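You operate a simulated robot arm through the tools that you are given. There is no shell and no other tool. Be economical: measure what you need, move in short steps, check, and stop when the job is done.

You are at the controls of a simulated robot arm. One attempt, no reset.

TASK
Write the work slip's address and tariff into the clamped meter.
Fine: the probe is linked, leave it on; the clock stays.
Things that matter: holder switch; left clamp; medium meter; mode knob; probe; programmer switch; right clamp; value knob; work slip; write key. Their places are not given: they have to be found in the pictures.

Only the result counts: the job must be done as asked and must still hold three seconds after the hand-in. Knocking over, shifting, dropping, spilling or breaking anything else fails it.

THE ROBOT
A 6-joint arm with a two-finger parallel gripper, fixed in place. Base frame: the origin is at the foot of the arm, x ahead of it, y to its left, z up; the work surface is at about z = 0.804. Units: m, rad, N and s.
With the tool pointing down near the work surface it reaches from about 0.34 to 0.76 m from the base axis. Its first joint turns from -1.152 to 1.152 rad. Payload 2.45 kg.
The tool frame sits at the grasp point between the pads (the TCP): z along the fingers, y along the line on which they close. The tips reach 0.024 m beyond it. The gripper opens to 0.068 m. The fingers are 0.017 m wide and 0.01 m thick; the gripper's body (0.04 by 0.07 m) begins 0.041 m behind the TCP.
Orientation is told as [roll, pitch, yaw] about the base's x, y, z axes, in that order, counted from this pose: with the fingers straight down and closing along the base's y, the tool's x points along the base's -x, its y along +y and its z along -z.

THE INTERFACE
- The arm moves only by the tool servo_tool. Its argument "series" is a list of rows, each a list of 7 numbers: the finger opening in m, from 0 to 0.068, then the shift along the tool's x, y, z in units of 30 mm (1.0 is 30 mm), then the turn, a rotation vector about the tool's x, y, z in units of 5 degrees (1.0 is 5 degrees). In form: [[fingers, dx, dy, dz, ax, ay, az], ...]. A call has 1 to 20 rows; each row shifts and turns the commanded pose from where the row before left it, along the tool's axes as they then stand. A call with a number of a shift or a turn outside -1 to 1 is refused whole. A row lasts 0.2 s, in which the tool goes at most 0.05 m and 0.15 rad; a call with a longer step from one row to the next is refused whole, and so is a gripper value outside its range. Where a pose cannot be reached the arm comes as near as it can. A force on the tool above 40 N (or 10 N above the force at the start of the call, whichever is more), or a blocked arm, ends the call early, and 0.2 s more pass. The fingers move at their own pace (about 0.108 m/s each) and stop on an object; they squeeze with about 32 N. The grip force told is the motor's: it shows also when the fingers shut on nothing. Time passes only in rows, and 0.2 s behind the last, so rows that do not move let the fingers close. It gives the time, the measured TCP pose, the force on the tool (base axes), the opening and the grip force at its end, in the units of the frame above (readings bear some noise), with the torque about the TCP (base axes, N m) and any sound that the robot's microphone picked up.
- Cameras (640 x 400 px; columns grow to the right, rows downward): "scene" is fixed at [0.1587, 0.4055, 1.4684]; the picture's right is [-0.83, -0.55, 0.00], its down [-0.29, 0.43, -0.85] and it looks along [0.47, -0.71, -0.52] (base axes); focal length 334 px, centre (320, 200). "wrist" rides on the gripper at [0.084, 0.011, -0.075] in the tool frame; the picture's right is [-0.13, 0.99, 0.00], its down [-0.60, -0.08, -0.79] and it looks along [-0.79, -0.10, 0.61] (tool axes); focal length 251 px, centre (320, 200).
- camera(camera): a new picture of that camera. The clock stands still meanwhile.
- probe_pixels(camera, pixels): there is no depth. For up to 12 entries [column, row, z] of the newest picture of that camera ("zoom" is the newest enlarged one), the place [x, y] in the base frame at which the ray of that pixel passes the height z, good to about 0.002 m. The clock stands still meanwhile.
- enlarge(camera, box): a new picture of the part [left, top, right, bottom] of that camera's present view, enlarged. The clock stands still meanwhile.
- finish_job(): hands the job in; it is judged then, once.

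Work in short steps. Measure before you move; look again where a grasp or a placing could have gone wrong, and mend it. You have 80 turns and 34 pictures in all, those below and enlarged ones among them. Open the gripper and draw the arm clear of the work before you hand the job in, unless the task says otherwise; then end with one line.

The tools are called after ">>>" by a JSON object that holds its "op" and its "data". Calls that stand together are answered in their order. servo_tool: Moves the arm, as the interface text tells. Its arguments: {"type":"object","properties":{"series":{"type":"array"}},"required":["series"]} The other tools are called the same way: camera (camera) takes a picture; probe_pixels (camera, pixels) gives the place at which the rays of pixels pass given heights; enlarge (camera, box) takes an enlarged picture of a part of a camera's view; finish_job () hands the job in.

At the start:

```text
time: 0.0
tcp_pos: [0.4634, -0.1351, 1.1706]
orientation: [0.001, -0.004, -0.001]
force: [0.5, -0.7, 0.2]
ft_torque: [0.04, -0.02, -0.02]
gripper_width: 0.0682
grasp_force: 0.1
```

scene: 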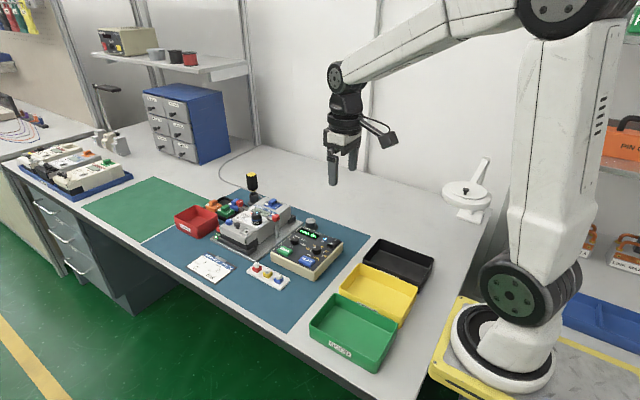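
wrist: 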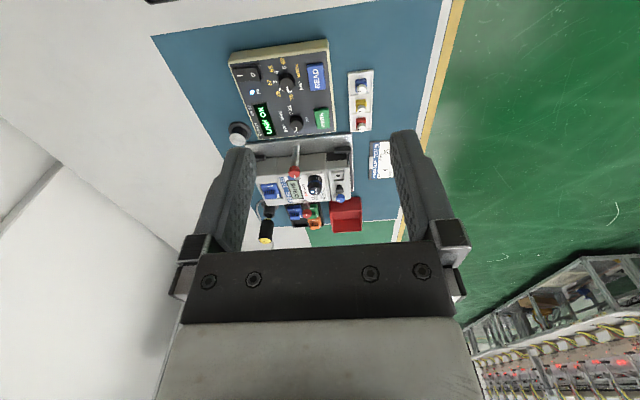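

I'll enlarge the scene view around the slip and the programmer, and the wrist view of the programmer, to read them.

>>> {"op": "enlarge", "data": {"camera": "scene", "box": [170, 165, 350, 295]}}

>>> {"op": "enlarge", "data": {"camera": "wrist", "box": [210, 30, 410, 160]}}

>>> {"op": "enlarge", "data": {"camera": "scene", "box": [180, 245, 244, 290]}}

```text
3.08 times, centred on (260, 230) of scene
```

zoom: 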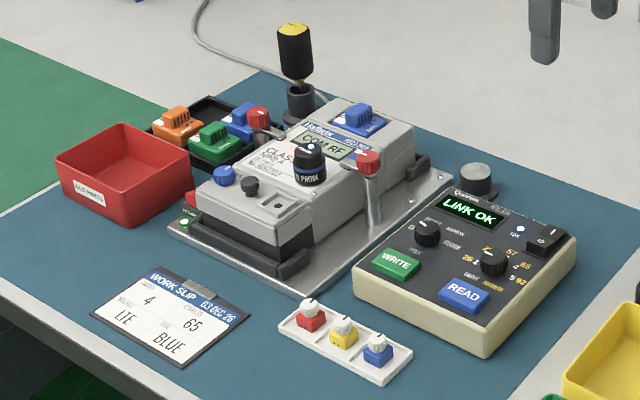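

```text
3.08 times, centred on (310, 95) of wrist
```

zoom: 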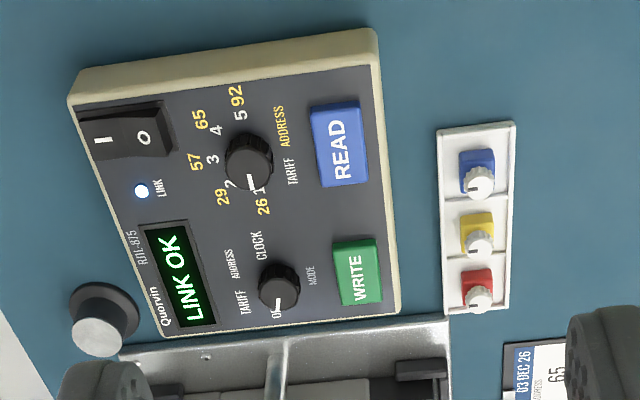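

```text
8.89 times, centred on (212, 268) of scene
```

zoom: 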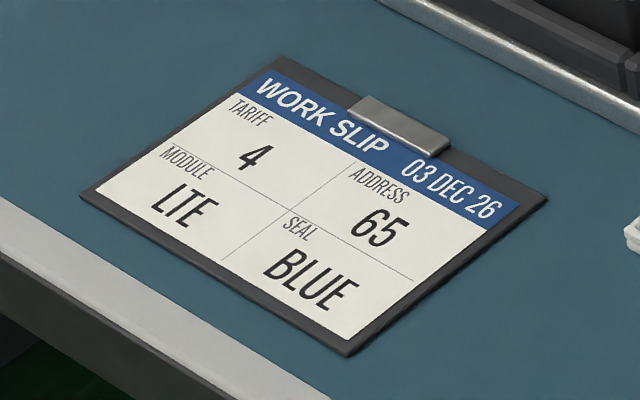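

The slip reads tariff 4 and address 65. The mode knob is at about wrist (296,124), the value knob at (287,82) and WRITE at (322,120). I'll triangulate them between both cameras.

>>> {"op": "probe_pixels", "data": {"camera": "wrist", "pixels": [[296.4, 122, 0.84], [296.4, 122, 0.88], [287.3, 80.5, 0.84], [287.3, 80.5, 0.88], [322, 120, 0.84], [322, 120, 0.88]]}}

>>> {"op": "probe_pixels", "data": {"camera": "scene", "pixels": [[295.1, 238.5, 0.84], [295.1, 238.5, 0.88], [316.8, 248, 0.84], [316.8, 248, 0.88], [284.7, 250.8, 0.84], [284.7, 250.8, 0.88]]}}

```text
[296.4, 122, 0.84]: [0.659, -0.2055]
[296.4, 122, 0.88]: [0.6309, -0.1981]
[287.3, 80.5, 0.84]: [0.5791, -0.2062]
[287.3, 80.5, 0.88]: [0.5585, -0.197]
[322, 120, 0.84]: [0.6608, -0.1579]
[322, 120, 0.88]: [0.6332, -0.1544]
```

```text
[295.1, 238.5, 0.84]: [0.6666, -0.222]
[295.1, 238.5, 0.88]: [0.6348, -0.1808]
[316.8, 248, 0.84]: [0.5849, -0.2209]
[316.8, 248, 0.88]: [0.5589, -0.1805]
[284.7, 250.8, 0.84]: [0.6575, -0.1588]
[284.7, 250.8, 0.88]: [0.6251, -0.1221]
```

Mode knob top is about (0.648,-0.202,0.860), value knob top (0.571,-0.202,0.859), and WRITE (0.659,-0.158,0.84). I'll move the wrist camera back and down for a closer look.

>>> {"op": "servo_tool", "data": {"series": [[0.068, 0.42, -0.44, 1, 0, 0, 0], [0.068, 0.42, -0.44, 1, 0, 0, 0], [0.068, 0.42, -0.44, 1, 0, 0, 0], [0.068, 0.42, -0.44, 1, 0, 0, 0], [0.068, 0.42, -0.44, 1, 0, 0, 0], [0.068, 0, 0, 0, 0, 0, 0]]}}

>>> {"op": "enlarge", "data": {"camera": "wrist", "box": [200, 60, 440, 210]}}

```text
time: 1.4
tcp_pos: [0.4009, -0.2021, 1.0188]
orientation: [0.0, -0.001, 0.0]
force: [-0.2, -0.2, 0.0]
ft_torque: [0.0, 0.02, 0.0]
gripper_width: 0.0678
grasp_force: 0.1
```

```text
2.67 times, centred on (320, 135) of wrist
```

zoom: 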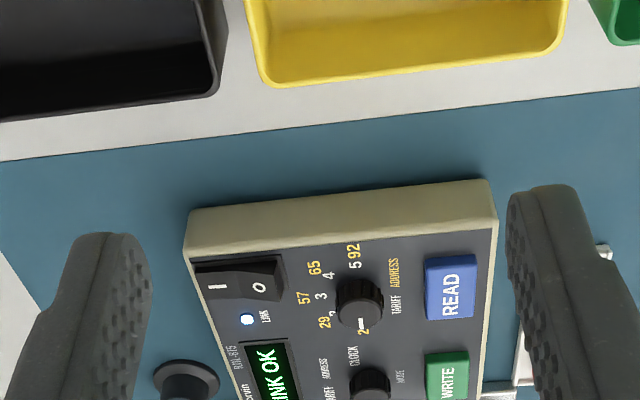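

The panel is cut off at the bottom of this picture, so I'll move forward 0.09 m for a fuller view.

>>> {"op": "servo_tool", "data": {"series": [[0.068, -1, 0, 0, 0, 0, 0], [0.068, -1, 0, 0, 0, 0, 0], [0.068, -1, 0, 0, 0, 0, 0], [0.068, 0, 0, 0, 0, 0, 0]]}}

>>> {"op": "enlarge", "data": {"camera": "wrist", "box": [240, 70, 400, 170]}}

```text
time: 2.4
tcp_pos: [0.4918, -0.2009, 1.02]
orientation: [0.0, -0.004, 0.0]
force: [0.6, 0.4, 0.2]
ft_torque: [0.01, 0.01, 0.0]
gripper_width: 0.068
grasp_force: 0.0
```

```text
4.00 times, centred on (320, 120) of wrist
```

zoom: 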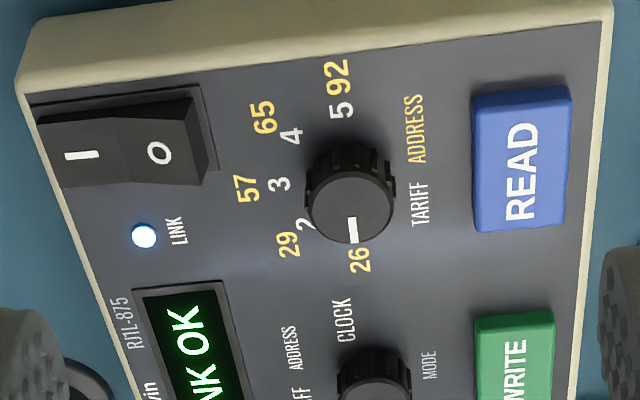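

The value knob points at 1/26 and 4/65 share one detent. I'll probe label positions and the knob outline for the geometry.

>>> {"op": "probe_pixels", "data": {"camera": "zoom", "pixels": [[360, 260, 0.838], [290, 245, 0.838], [249, 188, 0.838], [263, 117, 0.838], [337, 78, 0.838], [350, 212, 0.859], [352, 238, 0.859], [352, 218, 0.859], [306, 207, 0.859], [393, 205, 0.859], [372, 370, 0.859], [515, 350, 0.842]]}}

```text
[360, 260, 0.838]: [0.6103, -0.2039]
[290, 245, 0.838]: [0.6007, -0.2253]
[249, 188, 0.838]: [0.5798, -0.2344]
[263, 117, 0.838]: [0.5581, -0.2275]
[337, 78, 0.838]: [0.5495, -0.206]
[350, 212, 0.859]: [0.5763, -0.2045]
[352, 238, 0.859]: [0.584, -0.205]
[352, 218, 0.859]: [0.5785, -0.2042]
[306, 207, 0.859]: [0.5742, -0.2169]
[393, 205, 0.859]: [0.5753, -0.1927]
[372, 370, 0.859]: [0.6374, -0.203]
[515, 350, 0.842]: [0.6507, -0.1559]
```

Labels ring the value knob centre at about (0.579,-0.205) in 45° steps. I'll move forward 0.06 m to see the mode knob dial and refine its centre.

>>> {"op": "servo_tool", "data": {"series": [[0.068, -1, 0, 0, 0, 0, 0], [0.068, -1, 0, 0, 0, 0, 0], [0.068, 0, 0, 0, 0, 0, 0]]}}

>>> {"op": "enlarge", "data": {"camera": "wrist", "box": [240, 60, 400, 160]}}

```text
time: 3.2
tcp_pos: [0.5513, -0.2015, 1.021]
orientation: [0.0, -0.004, -0.002]
force: [-0.3, 1.1, -0.9]
ft_torque: [0.0, -0.01, -0.05]
gripper_width: 0.0679
grasp_force: 0.0
```

```text
4.00 times, centred on (320, 110) of wrist
```

zoom: 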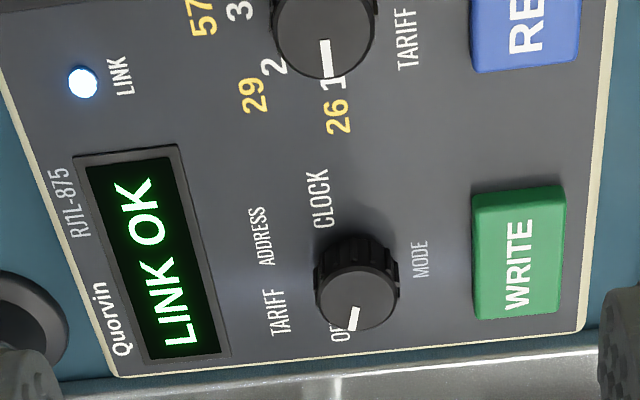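

The mode knob is at OFF, with TARIFF, ADDRESS and CLOCK going clockwise. I'll probe these and both knob tops.

>>> {"op": "probe_pixels", "data": {"camera": "zoom", "pixels": [[338, 335, 0.838], [278, 312, 0.838], [258, 236, 0.838], [320, 198, 0.838], [357, 300, 0.859], [353, 322, 0.859], [325, 38, 0.859], [334, 118, 0.838], [517, 262, 0.842], [313, 298, 0.859], [400, 293, 0.859], [357, 328, 0.859]]}}

```text
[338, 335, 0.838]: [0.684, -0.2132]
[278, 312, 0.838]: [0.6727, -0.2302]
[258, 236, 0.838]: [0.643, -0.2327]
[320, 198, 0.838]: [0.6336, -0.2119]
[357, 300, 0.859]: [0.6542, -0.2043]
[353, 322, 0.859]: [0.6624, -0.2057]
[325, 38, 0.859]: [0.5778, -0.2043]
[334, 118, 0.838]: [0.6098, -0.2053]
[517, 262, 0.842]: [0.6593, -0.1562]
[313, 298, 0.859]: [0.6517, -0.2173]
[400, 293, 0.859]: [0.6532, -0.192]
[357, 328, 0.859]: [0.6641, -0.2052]
```

Mode knob centre is about (0.653,-0.204) and value knob (0.577,-0.2045). Before gripping the mode knob I'll check how high the clamp lever and probe near x≈0.7 stand.

>>> {"op": "camera", "data": {"camera": "wrist"}}

>>> {"op": "probe_pixels", "data": {"camera": "scene", "pixels": [[276.2, 217, 0.86], [276.2, 217, 0.9], [276.2, 217, 0.94], [257, 214, 0.86], [257, 214, 0.9], [257, 214, 0.94]]}}

```text
25 pictures are left
```

wrist: 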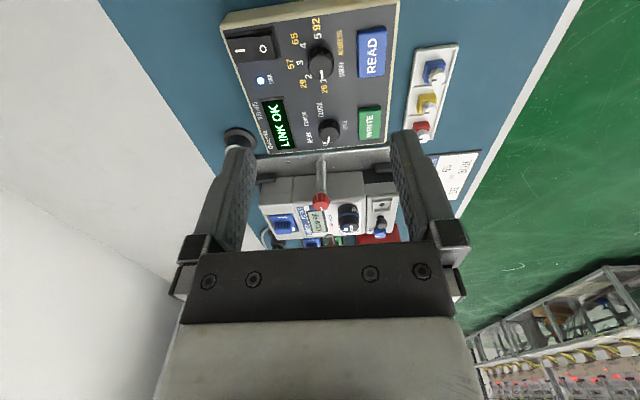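

```text
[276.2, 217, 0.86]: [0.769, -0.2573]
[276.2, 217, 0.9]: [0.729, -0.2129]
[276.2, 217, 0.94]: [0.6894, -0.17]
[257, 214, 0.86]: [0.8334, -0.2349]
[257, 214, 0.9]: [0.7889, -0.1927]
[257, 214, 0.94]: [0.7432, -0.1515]
```

>>> {"op": "probe_pixels", "data": {"camera": "wrist", "pixels": [[320, 200, 0.86], [320, 200, 0.9], [320, 200, 0.94], [347, 214, 0.9], [347, 214, 0.94]]}}

```text
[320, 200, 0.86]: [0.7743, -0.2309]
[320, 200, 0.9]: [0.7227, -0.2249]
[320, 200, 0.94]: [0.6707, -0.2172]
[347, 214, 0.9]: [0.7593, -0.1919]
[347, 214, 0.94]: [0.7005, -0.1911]
```

The lever ball is at about (0.733,-0.225,0.89), clear of the gripper at the mode knob. Next I'll go over the value knob, narrow to 0.04, pre-turn -67.5° and descend to 0.90.

>>> {"op": "servo_tool", "data": {"series": [[0.04, -0.857, -0.1, 0, 0, 0, 0], [0.04, 0, 0, 0, 0, 0, -1], [0.04, 0, 0, 0, 0, 0, -1], [0.04, 0, 0, 0, 0, 0, -1], [0.04, 0, 0, 0, 0, 0, -1], [0.04, 0, 0, 0, 0, 0, -1], [0.04, 0, 0, 0, 0, 0, -1], [0.04, 0, 0, 0, 0, 0, -1], [0.04, 0, 0, 0, 0, 0, -1], [0.04, 0, 0, 0, 0, 0, -1], [0.04, 0, 0, 0, 0, 0, -1], [0.04, 0, 0, 0, 0, 0, -1], [0.04, 0, 0, 0, 0, 0, -1], [0.04, 0, 0, 0, 0, 0, -1], [0.04, 0, 0, 0, 0, 0, -0.5], [0.04, 0, 0, 1, 0, 0, 0], [0.04, 0, 0, 1, 0, 0, 0], [0.04, 0, 0, 1, 0, 0, 0], [0.04, 0, 0, 1, 0, 0, 0], [0.04, 0, 0, 0, 0, 0, 0]]}}

>>> {"op": "enlarge", "data": {"camera": "wrist", "box": [200, 100, 440, 250]}}

>>> {"op": "enlarge", "data": {"camera": "scene", "box": [250, 190, 360, 285]}}

```text
time: 7.4
tcp_pos: [0.5754, -0.2045, 0.9002]
orientation: [-0.004, 0.001, 1.18]
force: [-0.2, 1.0, -0.4]
ft_torque: [-0.03, -0.01, 0.0]
gripper_width: 0.04
grasp_force: 0.0
```

```text
2.67 times, centred on (320, 175) of wrist
```

zoom: 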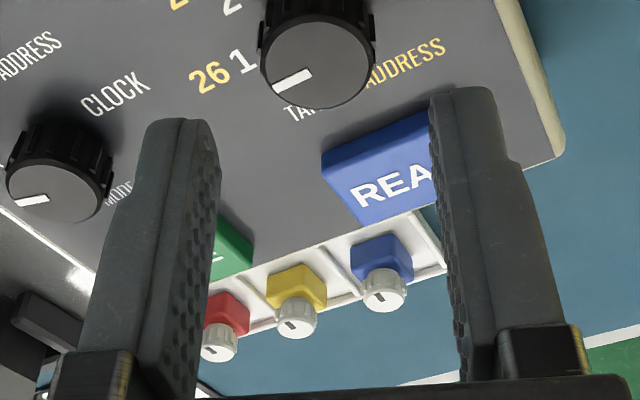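

```text
4.21 times, centred on (305, 238) of scene
```

zoom: 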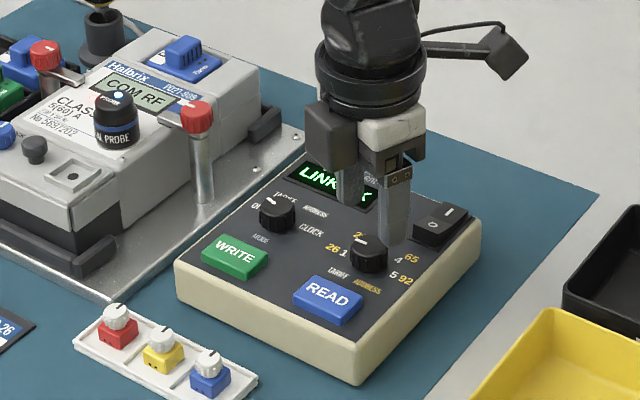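

I'll check the knob top centre from this close wrist view, at (319,123), and the mode knob at about (246,136).

>>> {"op": "probe_pixels", "data": {"camera": "wrist", "pixels": [[319.3, 123.3, 0.852], [319.3, 123.3, 0.856], [319.3, 123.3, 0.859], [297.8, 123, 0.856], [340, 122, 0.856], [319.3, 140.5, 0.856], [221, 172, 0.856]]}}

>>> {"op": "probe_pixels", "data": {"camera": "zoom", "pixels": [[370, 247, 0.852], [370, 247, 0.856], [370, 247, 0.859], [277, 209, 0.856]]}}

```text
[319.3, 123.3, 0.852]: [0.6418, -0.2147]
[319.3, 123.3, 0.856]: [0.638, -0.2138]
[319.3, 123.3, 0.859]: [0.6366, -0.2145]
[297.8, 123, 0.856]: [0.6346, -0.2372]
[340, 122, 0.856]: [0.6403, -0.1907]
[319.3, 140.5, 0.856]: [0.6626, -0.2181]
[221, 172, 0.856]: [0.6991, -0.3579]
```

```text
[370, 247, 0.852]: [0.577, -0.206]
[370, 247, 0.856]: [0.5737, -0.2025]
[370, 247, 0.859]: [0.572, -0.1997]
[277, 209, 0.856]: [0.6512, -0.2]
```

By my own calculation the knob centre lies on the tool axis to within 1 mm. I'll descend 31 mm and close.

>>> {"op": "servo_tool", "data": {"series": [[0.04, 0, 0, 0.5, 0, 0, 0], [0.04, 0, 0, 0.5, 0, 0, 0], [0.04, 0, 0, 0, 0, 0, 0], [0.02, 0, 0, 0, 0, 0, 0], [0.015, 0, 0, 0, 0, 0, 0], [0.015, 0, 0, 0, 0, 0, 0]]}}

```text
time: 8.8
tcp_pos: [0.5757, -0.206, 0.8716]
orientation: [-0.007, -0.002, 1.179]
force: [12.2, -6.1, -6.3]
ft_torque: [-0.1, -0.27, -0.07]
gripper_width: 0.0234
grasp_force: 39.9
```

The knob is gripped at 0.0234 with about 13 N sideways, so it is slightly off-centre. I'll shift 1 mm along tool -y and re-read.

>>> {"op": "servo_tool", "data": {"series": [[0.015, 0, -0.035, 0, 0, 0, 0], [0.015, 0, 0, 0, 0, 0, 0]]}}

```text
time: 9.4
tcp_pos: [0.5764, -0.2064, 0.8703]
orientation: [-0.005, 0.0, 1.178]
force: [6.9, -3.5, 1.0]
ft_torque: [0.12, -0.12, -0.2]
gripper_width: 0.0234
grasp_force: 39.8
```

That helped; I'll shift another 1 mm and start turning clockwise 45°.

>>> {"op": "servo_tool", "data": {"series": [[0.015, 0, -0.035, 0, 0, 0, 0], [0.015, 0, 0, 0, 0, 0, 1], [0.015, 0, 0, 0, 0, 0, 1], [0.015, 0, 0, 0, 0, 0, 1], [0.015, 0, 0, 0, 0, 0, 1], [0.015, 0, 0, 0, 0, 0, 1], [0.015, 0, 0, 0, 0, 0, 1], [0.015, 0, 0, 0, 0, 0, 1], [0.015, 0, 0, 0, 0, 0, 1], [0.015, 0, 0, 0, 0, 0, 1], [0.015, 0, 0, 0, 0, 0, 0]]}}

>>> {"op": "enlarge", "data": {"camera": "wrist", "box": [200, 60, 440, 210]}}

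```text
time: 11.8
tcp_pos: [0.575, -0.204, 0.8719]
orientation: [0.003, 0.001, 0.391]
force: [-25.4, 0.1, 10.7]
ft_torque: [0.04, 0.12, -0.03]
gripper_width: 0.0232
grasp_force: 39.4
```

```text
2.67 times, centred on (320, 135) of wrist
```

zoom: 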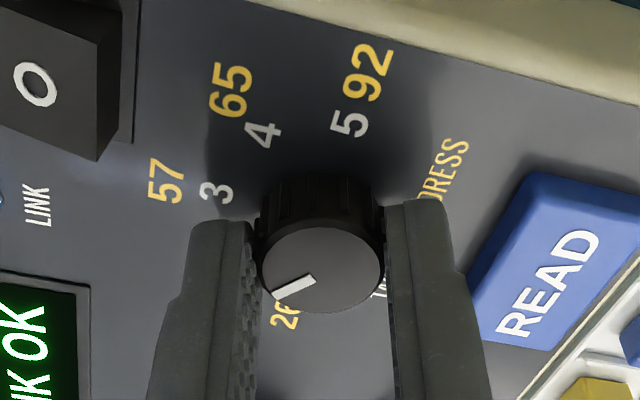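

The knob turned with the gripper and now points at 2. There is a -25 N side force, so I'll ease 2 mm toward -x.

>>> {"op": "servo_tool", "data": {"series": [[0.015, 0.06, 0.025, 0, 0, 0, 0], [0.015, 0, 0, 0, 0, 0, 0]]}}

```text
time: 12.4
tcp_pos: [0.5744, -0.2048, 0.8711]
orientation: [-0.001, -0.002, 0.394]
force: [-10.7, 3.4, 2.4]
ft_torque: [-0.32, 1.28, -0.04]
gripper_width: 0.0234
grasp_force: 39.9
```

Better; another ~1.3 mm toward -x, then a further 45° with readings.

>>> {"op": "servo_tool", "data": {"series": [[0.015, 0.04, 0.02, 0, 0, 0, 0], [0.015, 0, 0, 0, 0, 0, 1], [0.015, 0, 0, 0, 0, 0, 1], [0.015, 0, 0, 0, 0, 0, 1], [0.015, 0, 0, 0, 0, 0, 1], [0.015, 0, 0, 0, 0, 0, 1], [0.015, 0, 0, 0, 0, 0, 1], [0.015, 0, 0, 0, 0, 0, 1], [0.015, 0, 0, 0, 0, 0, 1], [0.015, 0, 0, 0, 0, 0, 1], [0.015, 0, 0, 0, 0, 0, 0]]}}

```text
time: 14.8
tcp_pos: [0.5752, -0.2028, 0.8707]
orientation: [0.001, -0.006, -0.393]
force: [22.7, 21.2, -8.3]
ft_torque: [0.74, 0.49, 0.03]
gripper_width: 0.0231
grasp_force: 39.5
```

A side force of (22,21) N has built up, so I'll relieve it with 2 mm toward +x+y, then do the last 45°.

>>> {"op": "servo_tool", "data": {"series": [[0.015, -0.036, 0.087, 0, 0, 0, 0], [0.015, 0, 0, 0, 0, 0, 0], [0.015, 0, 0, 0, 0, 0, 1], [0.015, 0, 0, 0, 0, 0, 1], [0.015, 0, 0, 0, 0, 0, 1], [0.015, 0, 0, 0, 0, 0, 1], [0.015, 0, 0, 0, 0, 0, 1], [0.015, 0, 0, 0, 0, 0, 1], [0.015, 0, 0, 0, 0, 0, 1], [0.015, 0, 0, 0, 0, 0, 1], [0.015, 0, 0, 0, 0, 0, 1], [0.015, 0, 0, 0, 0, 0, 0]]}}

>>> {"op": "enlarge", "data": {"camera": "wrist", "box": [200, 60, 440, 210]}}

```text
time: 17.4
tcp_pos: [0.5766, -0.2027, 0.8713]
orientation: [0.003, -0.002, -1.181]
force: [0.0, 5.3, 3.0]
ft_torque: [0.71, 0.35, 0.01]
gripper_width: 0.0235
grasp_force: 39.4
```

```text
2.67 times, centred on (320, 135) of wrist
```

zoom: 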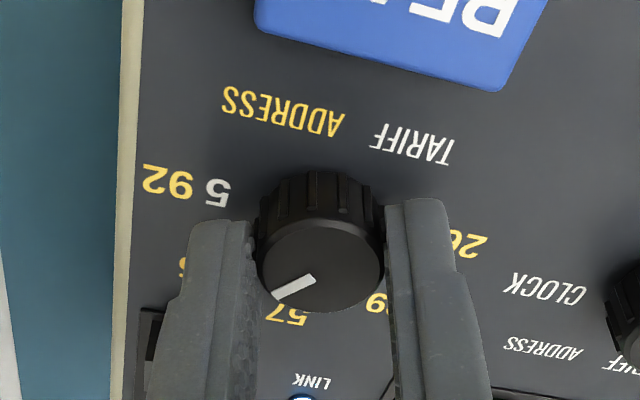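

The pointer has turned 135° in total and lies toward 65. I'll open, rise, turn back to yaw 0 and check both dials.

>>> {"op": "servo_tool", "data": {"series": [[0.04, 0, 0, 0, 0, 0, 0], [0.04, 0, 0, 0, 0, 0, 0], [0.04, 0, 0, -0.7, 0, 0, 0], [0.04, 0, 0, -1, 0, 0, 0], [0.04, 0, 0, -1, 0, 0, 0], [0.04, 0, 0, -1, 0, 0, 0], [0.04, 0, 0, -1, 0, 0, -1], [0.04, 0, 0, 0, 0, 0, -1], [0.04, 0, 0, 0, 0, 0, -1], [0.04, 0, 0, 0, 0, 0, -1], [0.04, 0, 0, 0, 0, 0, -1], [0.04, 0, 0, 0, 0, 0, -1], [0.04, 0, 0, 0, 0, 0, -1], [0.04, 0, 0, 0, 0, 0, -1], [0.04, 0, 0, 0, 0, 0, -1], [0.04, 0, 0, 0, 0, 0, -1], [0.04, 0, 0, 0, 0, 0, -1], [0.04, 0, 0, 0, 0, 0, -1], [0.04, 0, 0, 0, 0, 0, -1], [0.04, 0, 0, 0, 0, 0, -0.5]]}}

>>> {"op": "servo_tool", "data": {"series": [[0.068, 0.75, 0, 0, 0, 0, 0], [0.068, 0.75, 0, 0, 0, 0, 0], [0.068, 0, 0, 0, 0, 0, 0]]}}

>>> {"op": "enlarge", "data": {"camera": "wrist", "box": [240, 60, 400, 160]}}

```text
time: 21.6
tcp_pos: [0.5767, -0.2022, 1.0118]
orientation: [-0.001, -0.003, 0.004]
force: [-0.8, -0.2, -0.2]
ft_torque: [0.04, 0.01, 0.0]
gripper_width: 0.0402
grasp_force: 0.1
```

```text
time: 22.4
tcp_pos: [0.5298, -0.2039, 1.0121]
orientation: [0.001, -0.005, 0.001]
force: [0.2, 0.0, 0.1]
ft_torque: [-0.01, -0.01, -0.02]
gripper_width: 0.0681
grasp_force: 0.1
```

```text
4.00 times, centred on (320, 110) of wrist
```

zoom: 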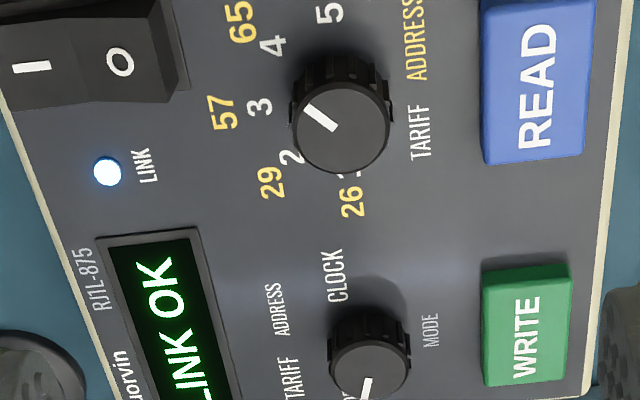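

The value knob is now at 4/65. The mode knob points at about -68°, suggesting 45° detents. I'll go over it at (0.6525,-0.2035) with yaw +22.5° and descend to 0.90.

>>> {"op": "servo_tool", "data": {"series": [[0.04, -1, 0, 0, 0, 0, 0], [0.04, -1, 0, 0, 0, 0, 0], [0.04, -1, 0, 0, 0, 0, 0], [0.04, -1, 0, 0, 0, 0, 0], [0.04, -0.09, 0, 0, 0, 0, -1], [0.04, 0, 0, 0, 0, 0, -1], [0.04, 0, 0, 0, 0, 0, -1], [0.04, 0, 0, 0, 0, 0, -1], [0.04, 0, 0, 0, 0, 0, -0.5], [0.04, 0, 0, 1, 0, 0, 0], [0.04, 0, 0, 1, 0, 0, 0], [0.04, 0, 0, 1, 0, 0, 0], [0.04, 0, 0, 0.73, 0, 0, 0], [0.04, 0, 0, 0, 0, 0, 0]]}}

>>> {"op": "enlarge", "data": {"camera": "wrist", "box": [200, 60, 440, 210]}}

```text
time: 25.4
tcp_pos: [0.6565, -0.2025, 0.9006]
orientation: [-0.002, -0.005, 0.392]
force: [0.2, -0.8, -1.2]
ft_torque: [0.0, 0.01, -0.02]
gripper_width: 0.0397
grasp_force: 0.1
```

```text
2.67 times, centred on (320, 135) of wrist
```

zoom: 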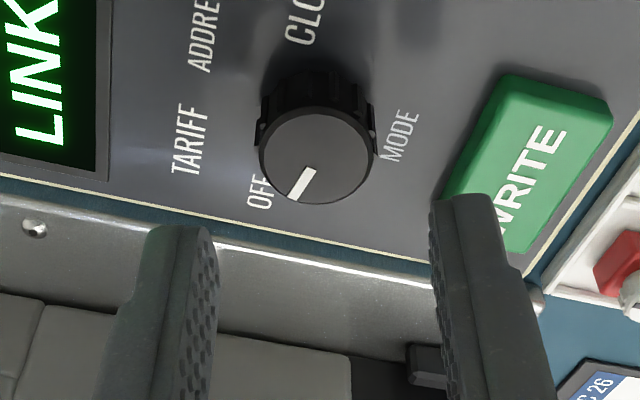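

The knob centre is about 2 mm toward tool +x. I'll correct, descend 30 mm and close.

>>> {"op": "servo_tool", "data": {"series": [[0.04, 0.067, 0, 0, 0, 0, 0], [0.04, 0, 0, 0.5, 0, 0, 0], [0.04, 0, 0, 0.48, 0, 0, 0], [0.04, 0, 0, 0, 0, 0, 0], [0.02, 0, 0, 0, 0, 0, 0], [0.015, 0, 0, 0, 0, 0, 0], [0.015, 0, 0, 0, 0, 0, 0]]}}

```text
time: 27.0
tcp_pos: [0.6551, -0.2051, 0.8719]
orientation: [-0.005, -0.004, 0.394]
force: [6.0, -14.6, -5.1]
ft_torque: [-0.23, -0.43, 0.0]
gripper_width: 0.0231
grasp_force: 39.9
```

Gripped. I'll relieve the -y side force by 1.8 mm and turn 45° clockwise.

>>> {"op": "servo_tool", "data": {"series": [[0.015, 0, -0.06, 0, 0, 0, 0], [0.015, 0, 0, 0, 0, 0, 0], [0.015, 0, 0, 0, 0, 0, 1], [0.015, 0, 0, 0, 0, 0, 1], [0.015, 0, 0, 0, 0, 0, 1], [0.015, 0, 0, 0, 0, 0, 1], [0.015, 0, 0, 0, 0, 0, 1], [0.015, 0, 0, 0, 0, 0, 1], [0.015, 0, 0, 0, 0, 0, 1], [0.015, 0, 0, 0, 0, 0, 1], [0.015, 0, 0, 0, 0, 0, 1], [0.015, 0, 0, 0, 0, 0, 0]]}}

```text
time: 29.6
tcp_pos: [0.654, -0.2042, 0.8724]
orientation: [0.002, -0.007, -0.393]
force: [17.7, 17.8, 10.7]
ft_torque: [0.67, 0.43, -0.01]
gripper_width: 0.0234
grasp_force: 39.4
```

Now I'll relieve the side force slightly, open, rise to about 0.90, and look at the pointer.

>>> {"op": "servo_tool", "data": {"series": [[0.015, 0, 0.06, 0, 0, 0, 0], [0.04, 0, 0, 0, 0, 0, 0], [0.04, 0, 0, 0, 0, 0, 0], [0.04, 0, 0, -1, 0, 0, 0], [0.04, 0, 0, 0, 0, 0, 0]]}}

>>> {"op": "enlarge", "data": {"camera": "wrist", "box": [200, 60, 440, 210]}}

```text
time: 30.8
tcp_pos: [0.653, -0.2039, 0.9004]
orientation: [0.0, -0.003, -0.392]
force: [-0.3, -0.5, 0.3]
ft_torque: [0.01, -0.02, -0.03]
gripper_width: 0.0401
grasp_force: 0.0
```

```text
2.67 times, centred on (320, 135) of wrist
```

zoom: 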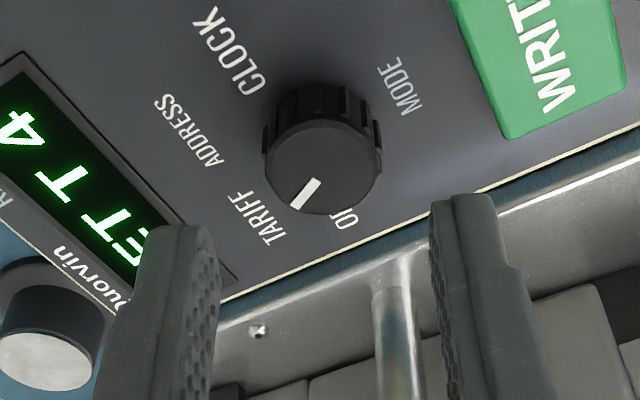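

The display reads "SET T 4" and the knob is on TARIFF. I'll rise, go to yaw 0, close the fingers, and move over WRITE at (0.659,-0.157) to tip height ~0.856.

>>> {"op": "servo_tool", "data": {"series": [[0.0, 0, 0, -1, 0, 0, 0], [0.0, 0, 0, 0, 0, 0, -1], [0.0, 0, 0, 0, 0, 0, -1], [0.0, 0, 0, 0, 0, 0, -1], [0.0, 0, 0, 0, 0, 0, -1], [0.0, 0, 0, 0, 0, 0, -0.5], [0.0, -0.2, 0.8, 0, 0, 0, 0], [0.0, 0, 0.77, 0, 0, 0, 0], [0.0, 0, 0, 0.8, 0, 0, 0], [0.0, 0, 0, 0.87, 0, 0, 0], [0.0, 0, 0, 0, 0, 0, 0]]}}

>>> {"op": "enlarge", "data": {"camera": "scene", "box": [250, 190, 360, 285]}}

```text
time: 33.2
tcp_pos: [0.6594, -0.1584, 0.8802]
orientation: [0.001, -0.002, 0.0]
force: [0.0, -1.1, -0.1]
ft_torque: [-0.01, 0.01, 0.01]
gripper_width: 0.0002
grasp_force: 23.5
```

```text
4.21 times, centred on (305, 238) of scene
```

zoom: 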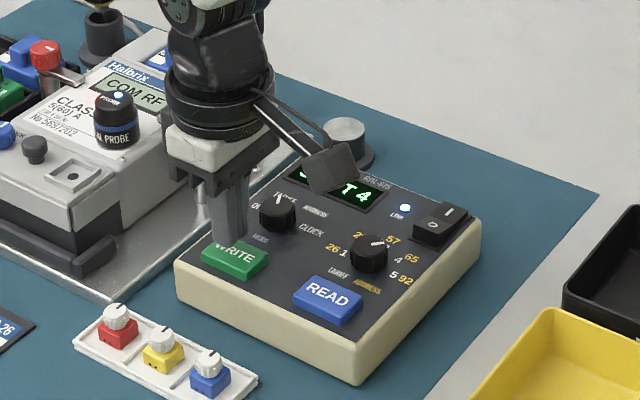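

The tip is over the WRITE key. I'll shift 3 mm toward +y and press down in small steps, watching force and sound.

>>> {"op": "servo_tool", "data": {"series": [[0.0, 0, 0.1, 0, 0, 0, 0], [0.0, 0, 0, 0.15, 0, 0, 0], [0.0, 0, 0, 0.15, 0, 0, 0], [0.0, 0, 0, 0.1, 0, 0, 0], [0.0, 0, 0, 0.1, 0, 0, 0], [0.0, 0, 0, 0, 0, 0, 0]]}}

```text
time: 34.6
tcp_pos: [0.6607, -0.1552, 0.8681]
orientation: [-0.002, -0.006, -0.002]
force: [-10.0, -1.5, 23.2]
ft_torque: [-0.04, 0.32, -0.02]
gripper_width: 0.0
grasp_force: 22.5
heard: click
```

A click was heard at 23 N. I'll lift 30 mm and read the display.

>>> {"op": "servo_tool", "data": {"series": [[0.0, 0, 0, -0.5, 0, 0, 0], [0.0, 0, 0, -1, 0, 0, 0], [0.0, 0, 0, 0, 0, 0, 0]]}}

>>> {"op": "enlarge", "data": {"camera": "scene", "box": [250, 190, 360, 285]}}

```text
time: 35.4
tcp_pos: [0.659, -0.1546, 0.909]
orientation: [-0.001, -0.003, 0.001]
force: [0.2, 0.4, 0.6]
ft_torque: [0.01, 0.02, 0.01]
gripper_width: 0.0
grasp_force: 23.6
```

```text
4.21 times, centred on (305, 238) of scene
```

zoom: 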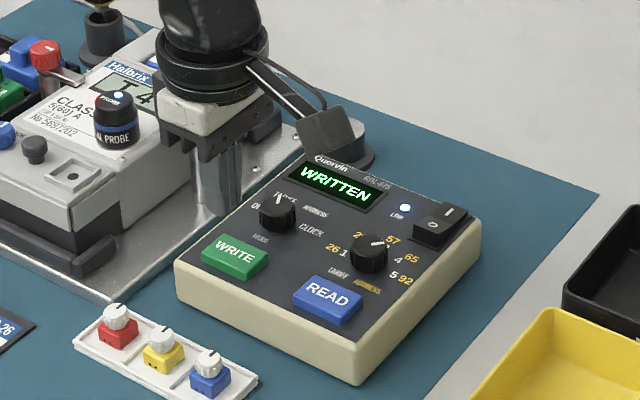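

"WRITTEN" shows, and the meter shows T 4. Next I'll go back to the mode knob at yaw +22.5° and grip it.

>>> {"op": "servo_tool", "data": {"series": [[0.04, 0, 0, -0.7, 0, 0, 0], [0.04, 0.15, -0.85, 0, 0, 0, 0], [0.04, 0, -0.8, 0, 0, 0, 0], [0.04, 0, 0, 0, 0, 0, -1], [0.04, 0, 0, 0, 0, 0, -1], [0.04, 0, 0, 0, 0, 0, -1], [0.04, 0, 0, 0, 0, 0, -1], [0.04, 0, 0, 0, 0, 0, -0.5], [0.04, 0, 0, 0.8, 0, 0, 0], [0.04, 0, 0, 0.7, 0, 0, 0], [0.04, 0, 0, 0.45, 0, 0, 0], [0.04, 0, 0, 0, 0, 0, 0]]}}

>>> {"op": "servo_tool", "data": {"series": [[0.02, 0, 0, 0, 0, 0, 0], [0.015, 0, 0, 0, 0, 0, 0], [0.015, 0, 0, 0, 0, 0, 0]]}}

```text
time: 38.0
tcp_pos: [0.656, -0.2024, 0.8737]
orientation: [-0.002, -0.004, 0.392]
force: [-0.4, -0.2, 0.4]
ft_torque: [-0.02, -0.01, 0.0]
gripper_width: 0.04
grasp_force: 0.1
```

```text
time: 38.8
tcp_pos: [0.6557, -0.2027, 0.8728]
orientation: [-0.005, -0.005, 0.391]
force: [2.8, -4.1, -2.8]
ft_torque: [0.01, -0.24, 0.01]
gripper_width: 0.0233
grasp_force: 39.7
```

The grip is well centred this time. I'll turn 45° clockwise, release, and lift to look.

>>> {"op": "servo_tool", "data": {"series": [[0.015, 0.03, 0, 0, 0, 0, 0], [0.015, 0, 0, 0, 0, 0, 1], [0.015, 0, 0, 0, 0, 0, 1], [0.015, 0, 0, 0, 0, 0, 1], [0.015, 0, 0, 0, 0, 0, 1], [0.015, 0, 0, 0, 0, 0, 1], [0.015, 0, 0, 0, 0, 0, 1], [0.015, 0, 0, 0, 0, 0, 1], [0.015, 0, 0, 0, 0, 0, 1], [0.015, 0, 0, 0, 0, 0, 1], [0.015, 0, 0, 0, 0, 0, 0], [0.04, 0, 0, 0, 0, 0, 0], [0.04, 0, 0, 0, 0, 0, 0], [0.04, 0, 0, -1, 0, 0, 0], [0.04, 0, 0, 0, 0, 0, 0]]}}

>>> {"op": "enlarge", "data": {"camera": "wrist", "box": [200, 60, 440, 210]}}

```text
time: 42.0
tcp_pos: [0.6523, -0.2042, 0.9039]
orientation: [0.0, -0.002, -0.394]
force: [-0.2, 0.8, -0.6]
ft_torque: [0.02, -0.01, -0.01]
gripper_width: 0.0402
grasp_force: 0.2
```

```text
2.67 times, centred on (320, 135) of wrist
```

zoom: 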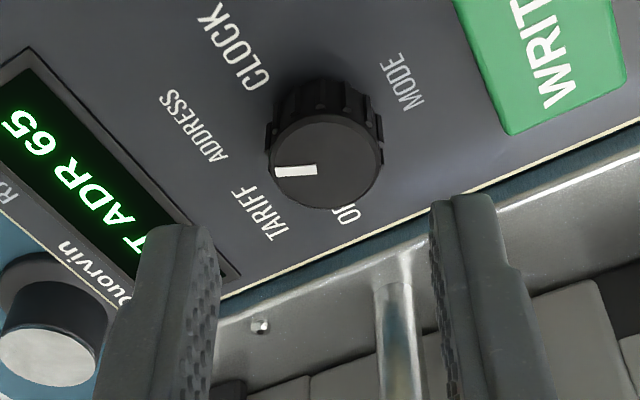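

The display shows "SET ADR 65". I'll repeat the WRITE press the same way.

>>> {"op": "servo_tool", "data": {"series": [[0.0, 0, 0, -1, 0, 0, 0], [0.0, 0, 0, 0, 0, 0, -1], [0.0, 0, 0, 0, 0, 0, -1], [0.0, 0, 0, 0, 0, 0, -1], [0.0, 0, 0, 0, 0, 0, -1], [0.0, 0, 0, 0, 0, 0, -0.5], [0.0, -0.25, 0.82, 0, 0, 0, 0], [0.0, 0, 0.8, 0, 0, 0, 0], [0.0, 0, 0, 0.9, 0, 0, 0], [0.0, 0, 0, 0.9, 0, 0, 0], [0.0, 0, 0, 0, 0, 0, 0]]}}

>>> {"op": "servo_tool", "data": {"series": [[0.0, 0, 0, 0.15, 0, 0, 0], [0.0, 0, 0, 0.15, 0, 0, 0], [0.0, 0, 0, 0.1, 0, 0, 0], [0.0, 0, 0, 0.1, 0, 0, 0], [0.0, 0, 0, 0, 0, 0, 0]]}}

```text
time: 44.4
tcp_pos: [0.6623, -0.1571, 0.8781]
orientation: [-0.001, -0.004, 0.0]
force: [-0.1, -0.3, 0.5]
ft_torque: [0.0, 0.03, 0.02]
gripper_width: 0.0
grasp_force: 23.2
```

```text
time: 45.6
tcp_pos: [0.6621, -0.1569, 0.8679]
orientation: [-0.001, -0.008, 0.001]
force: [-14.2, 0.9, 33.6]
ft_torque: [0.01, 0.44, 0.03]
gripper_width: 0.0002
grasp_force: 23.9
heard: click
```

Clicked again. I'll lift and draw clear, up and back, then check the displays.

>>> {"op": "servo_tool", "data": {"series": [[0.0, 0, 0, -0.5, 0, 0, 0], [0.0, 0, 0, -1, 0, 0, 0], [0.0, 0, 0, -1, 0, 0, 0], [0.0, 0, 0, -1, 0, 0, 0], [0.068, 0, 0, -1, 0, 0, 0], [0.068, 0.5, 0, -1, 0, 0, 0], [0.068, 1, 0, -1, 0, 0, 0], [0.068, 1, 0, -1, 0, 0, 0], [0.068, 1, 0, 0, 0, 0, 0], [0.068, 1, 0, 0, 0, 0, 0], [0.068, 1, 0, 0, 0, 0, 0], [0.068, 0, 0, 0, 0, 0, 0]]}}

>>> {"op": "enlarge", "data": {"camera": "scene", "box": [190, 180, 350, 290]}}

```text
time: 48.2
tcp_pos: [0.4965, -0.1531, 1.0886]
orientation: [0.0, -0.003, 0.0]
force: [0.2, 0.3, 0.4]
ft_torque: [0.05, 0.01, 0.02]
gripper_width: 0.0679
grasp_force: 0.1
```

```text
3.64 times, centred on (270, 235) of scene
```

zoom: 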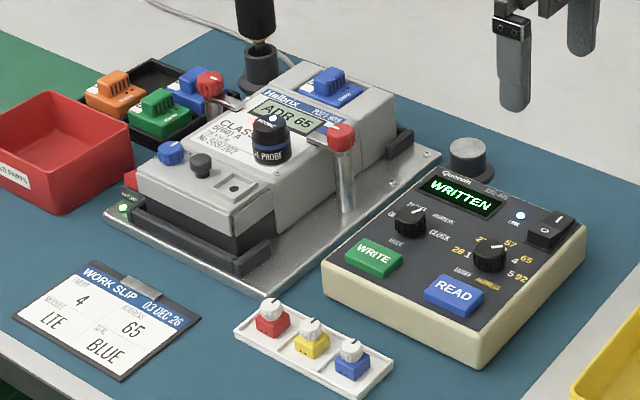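

The meter shows "ADR 65", the programmer shows "WRITTEN", and T 4 was confirmed earlier. The probe and clamps look undisturbed and the arm is clear with the gripper open, so I'll hand in.

>>> {"op": "finish_job", "data": {}}

```text
The job is handed in.
```

I wrote tariff 4 and address 65 from the work slip into the clamped meter. The programmer showed "WRITTEN" after each write, and the meter showed "T 4" and then "ADR 65". I left the probe in place and the clock unchanged.
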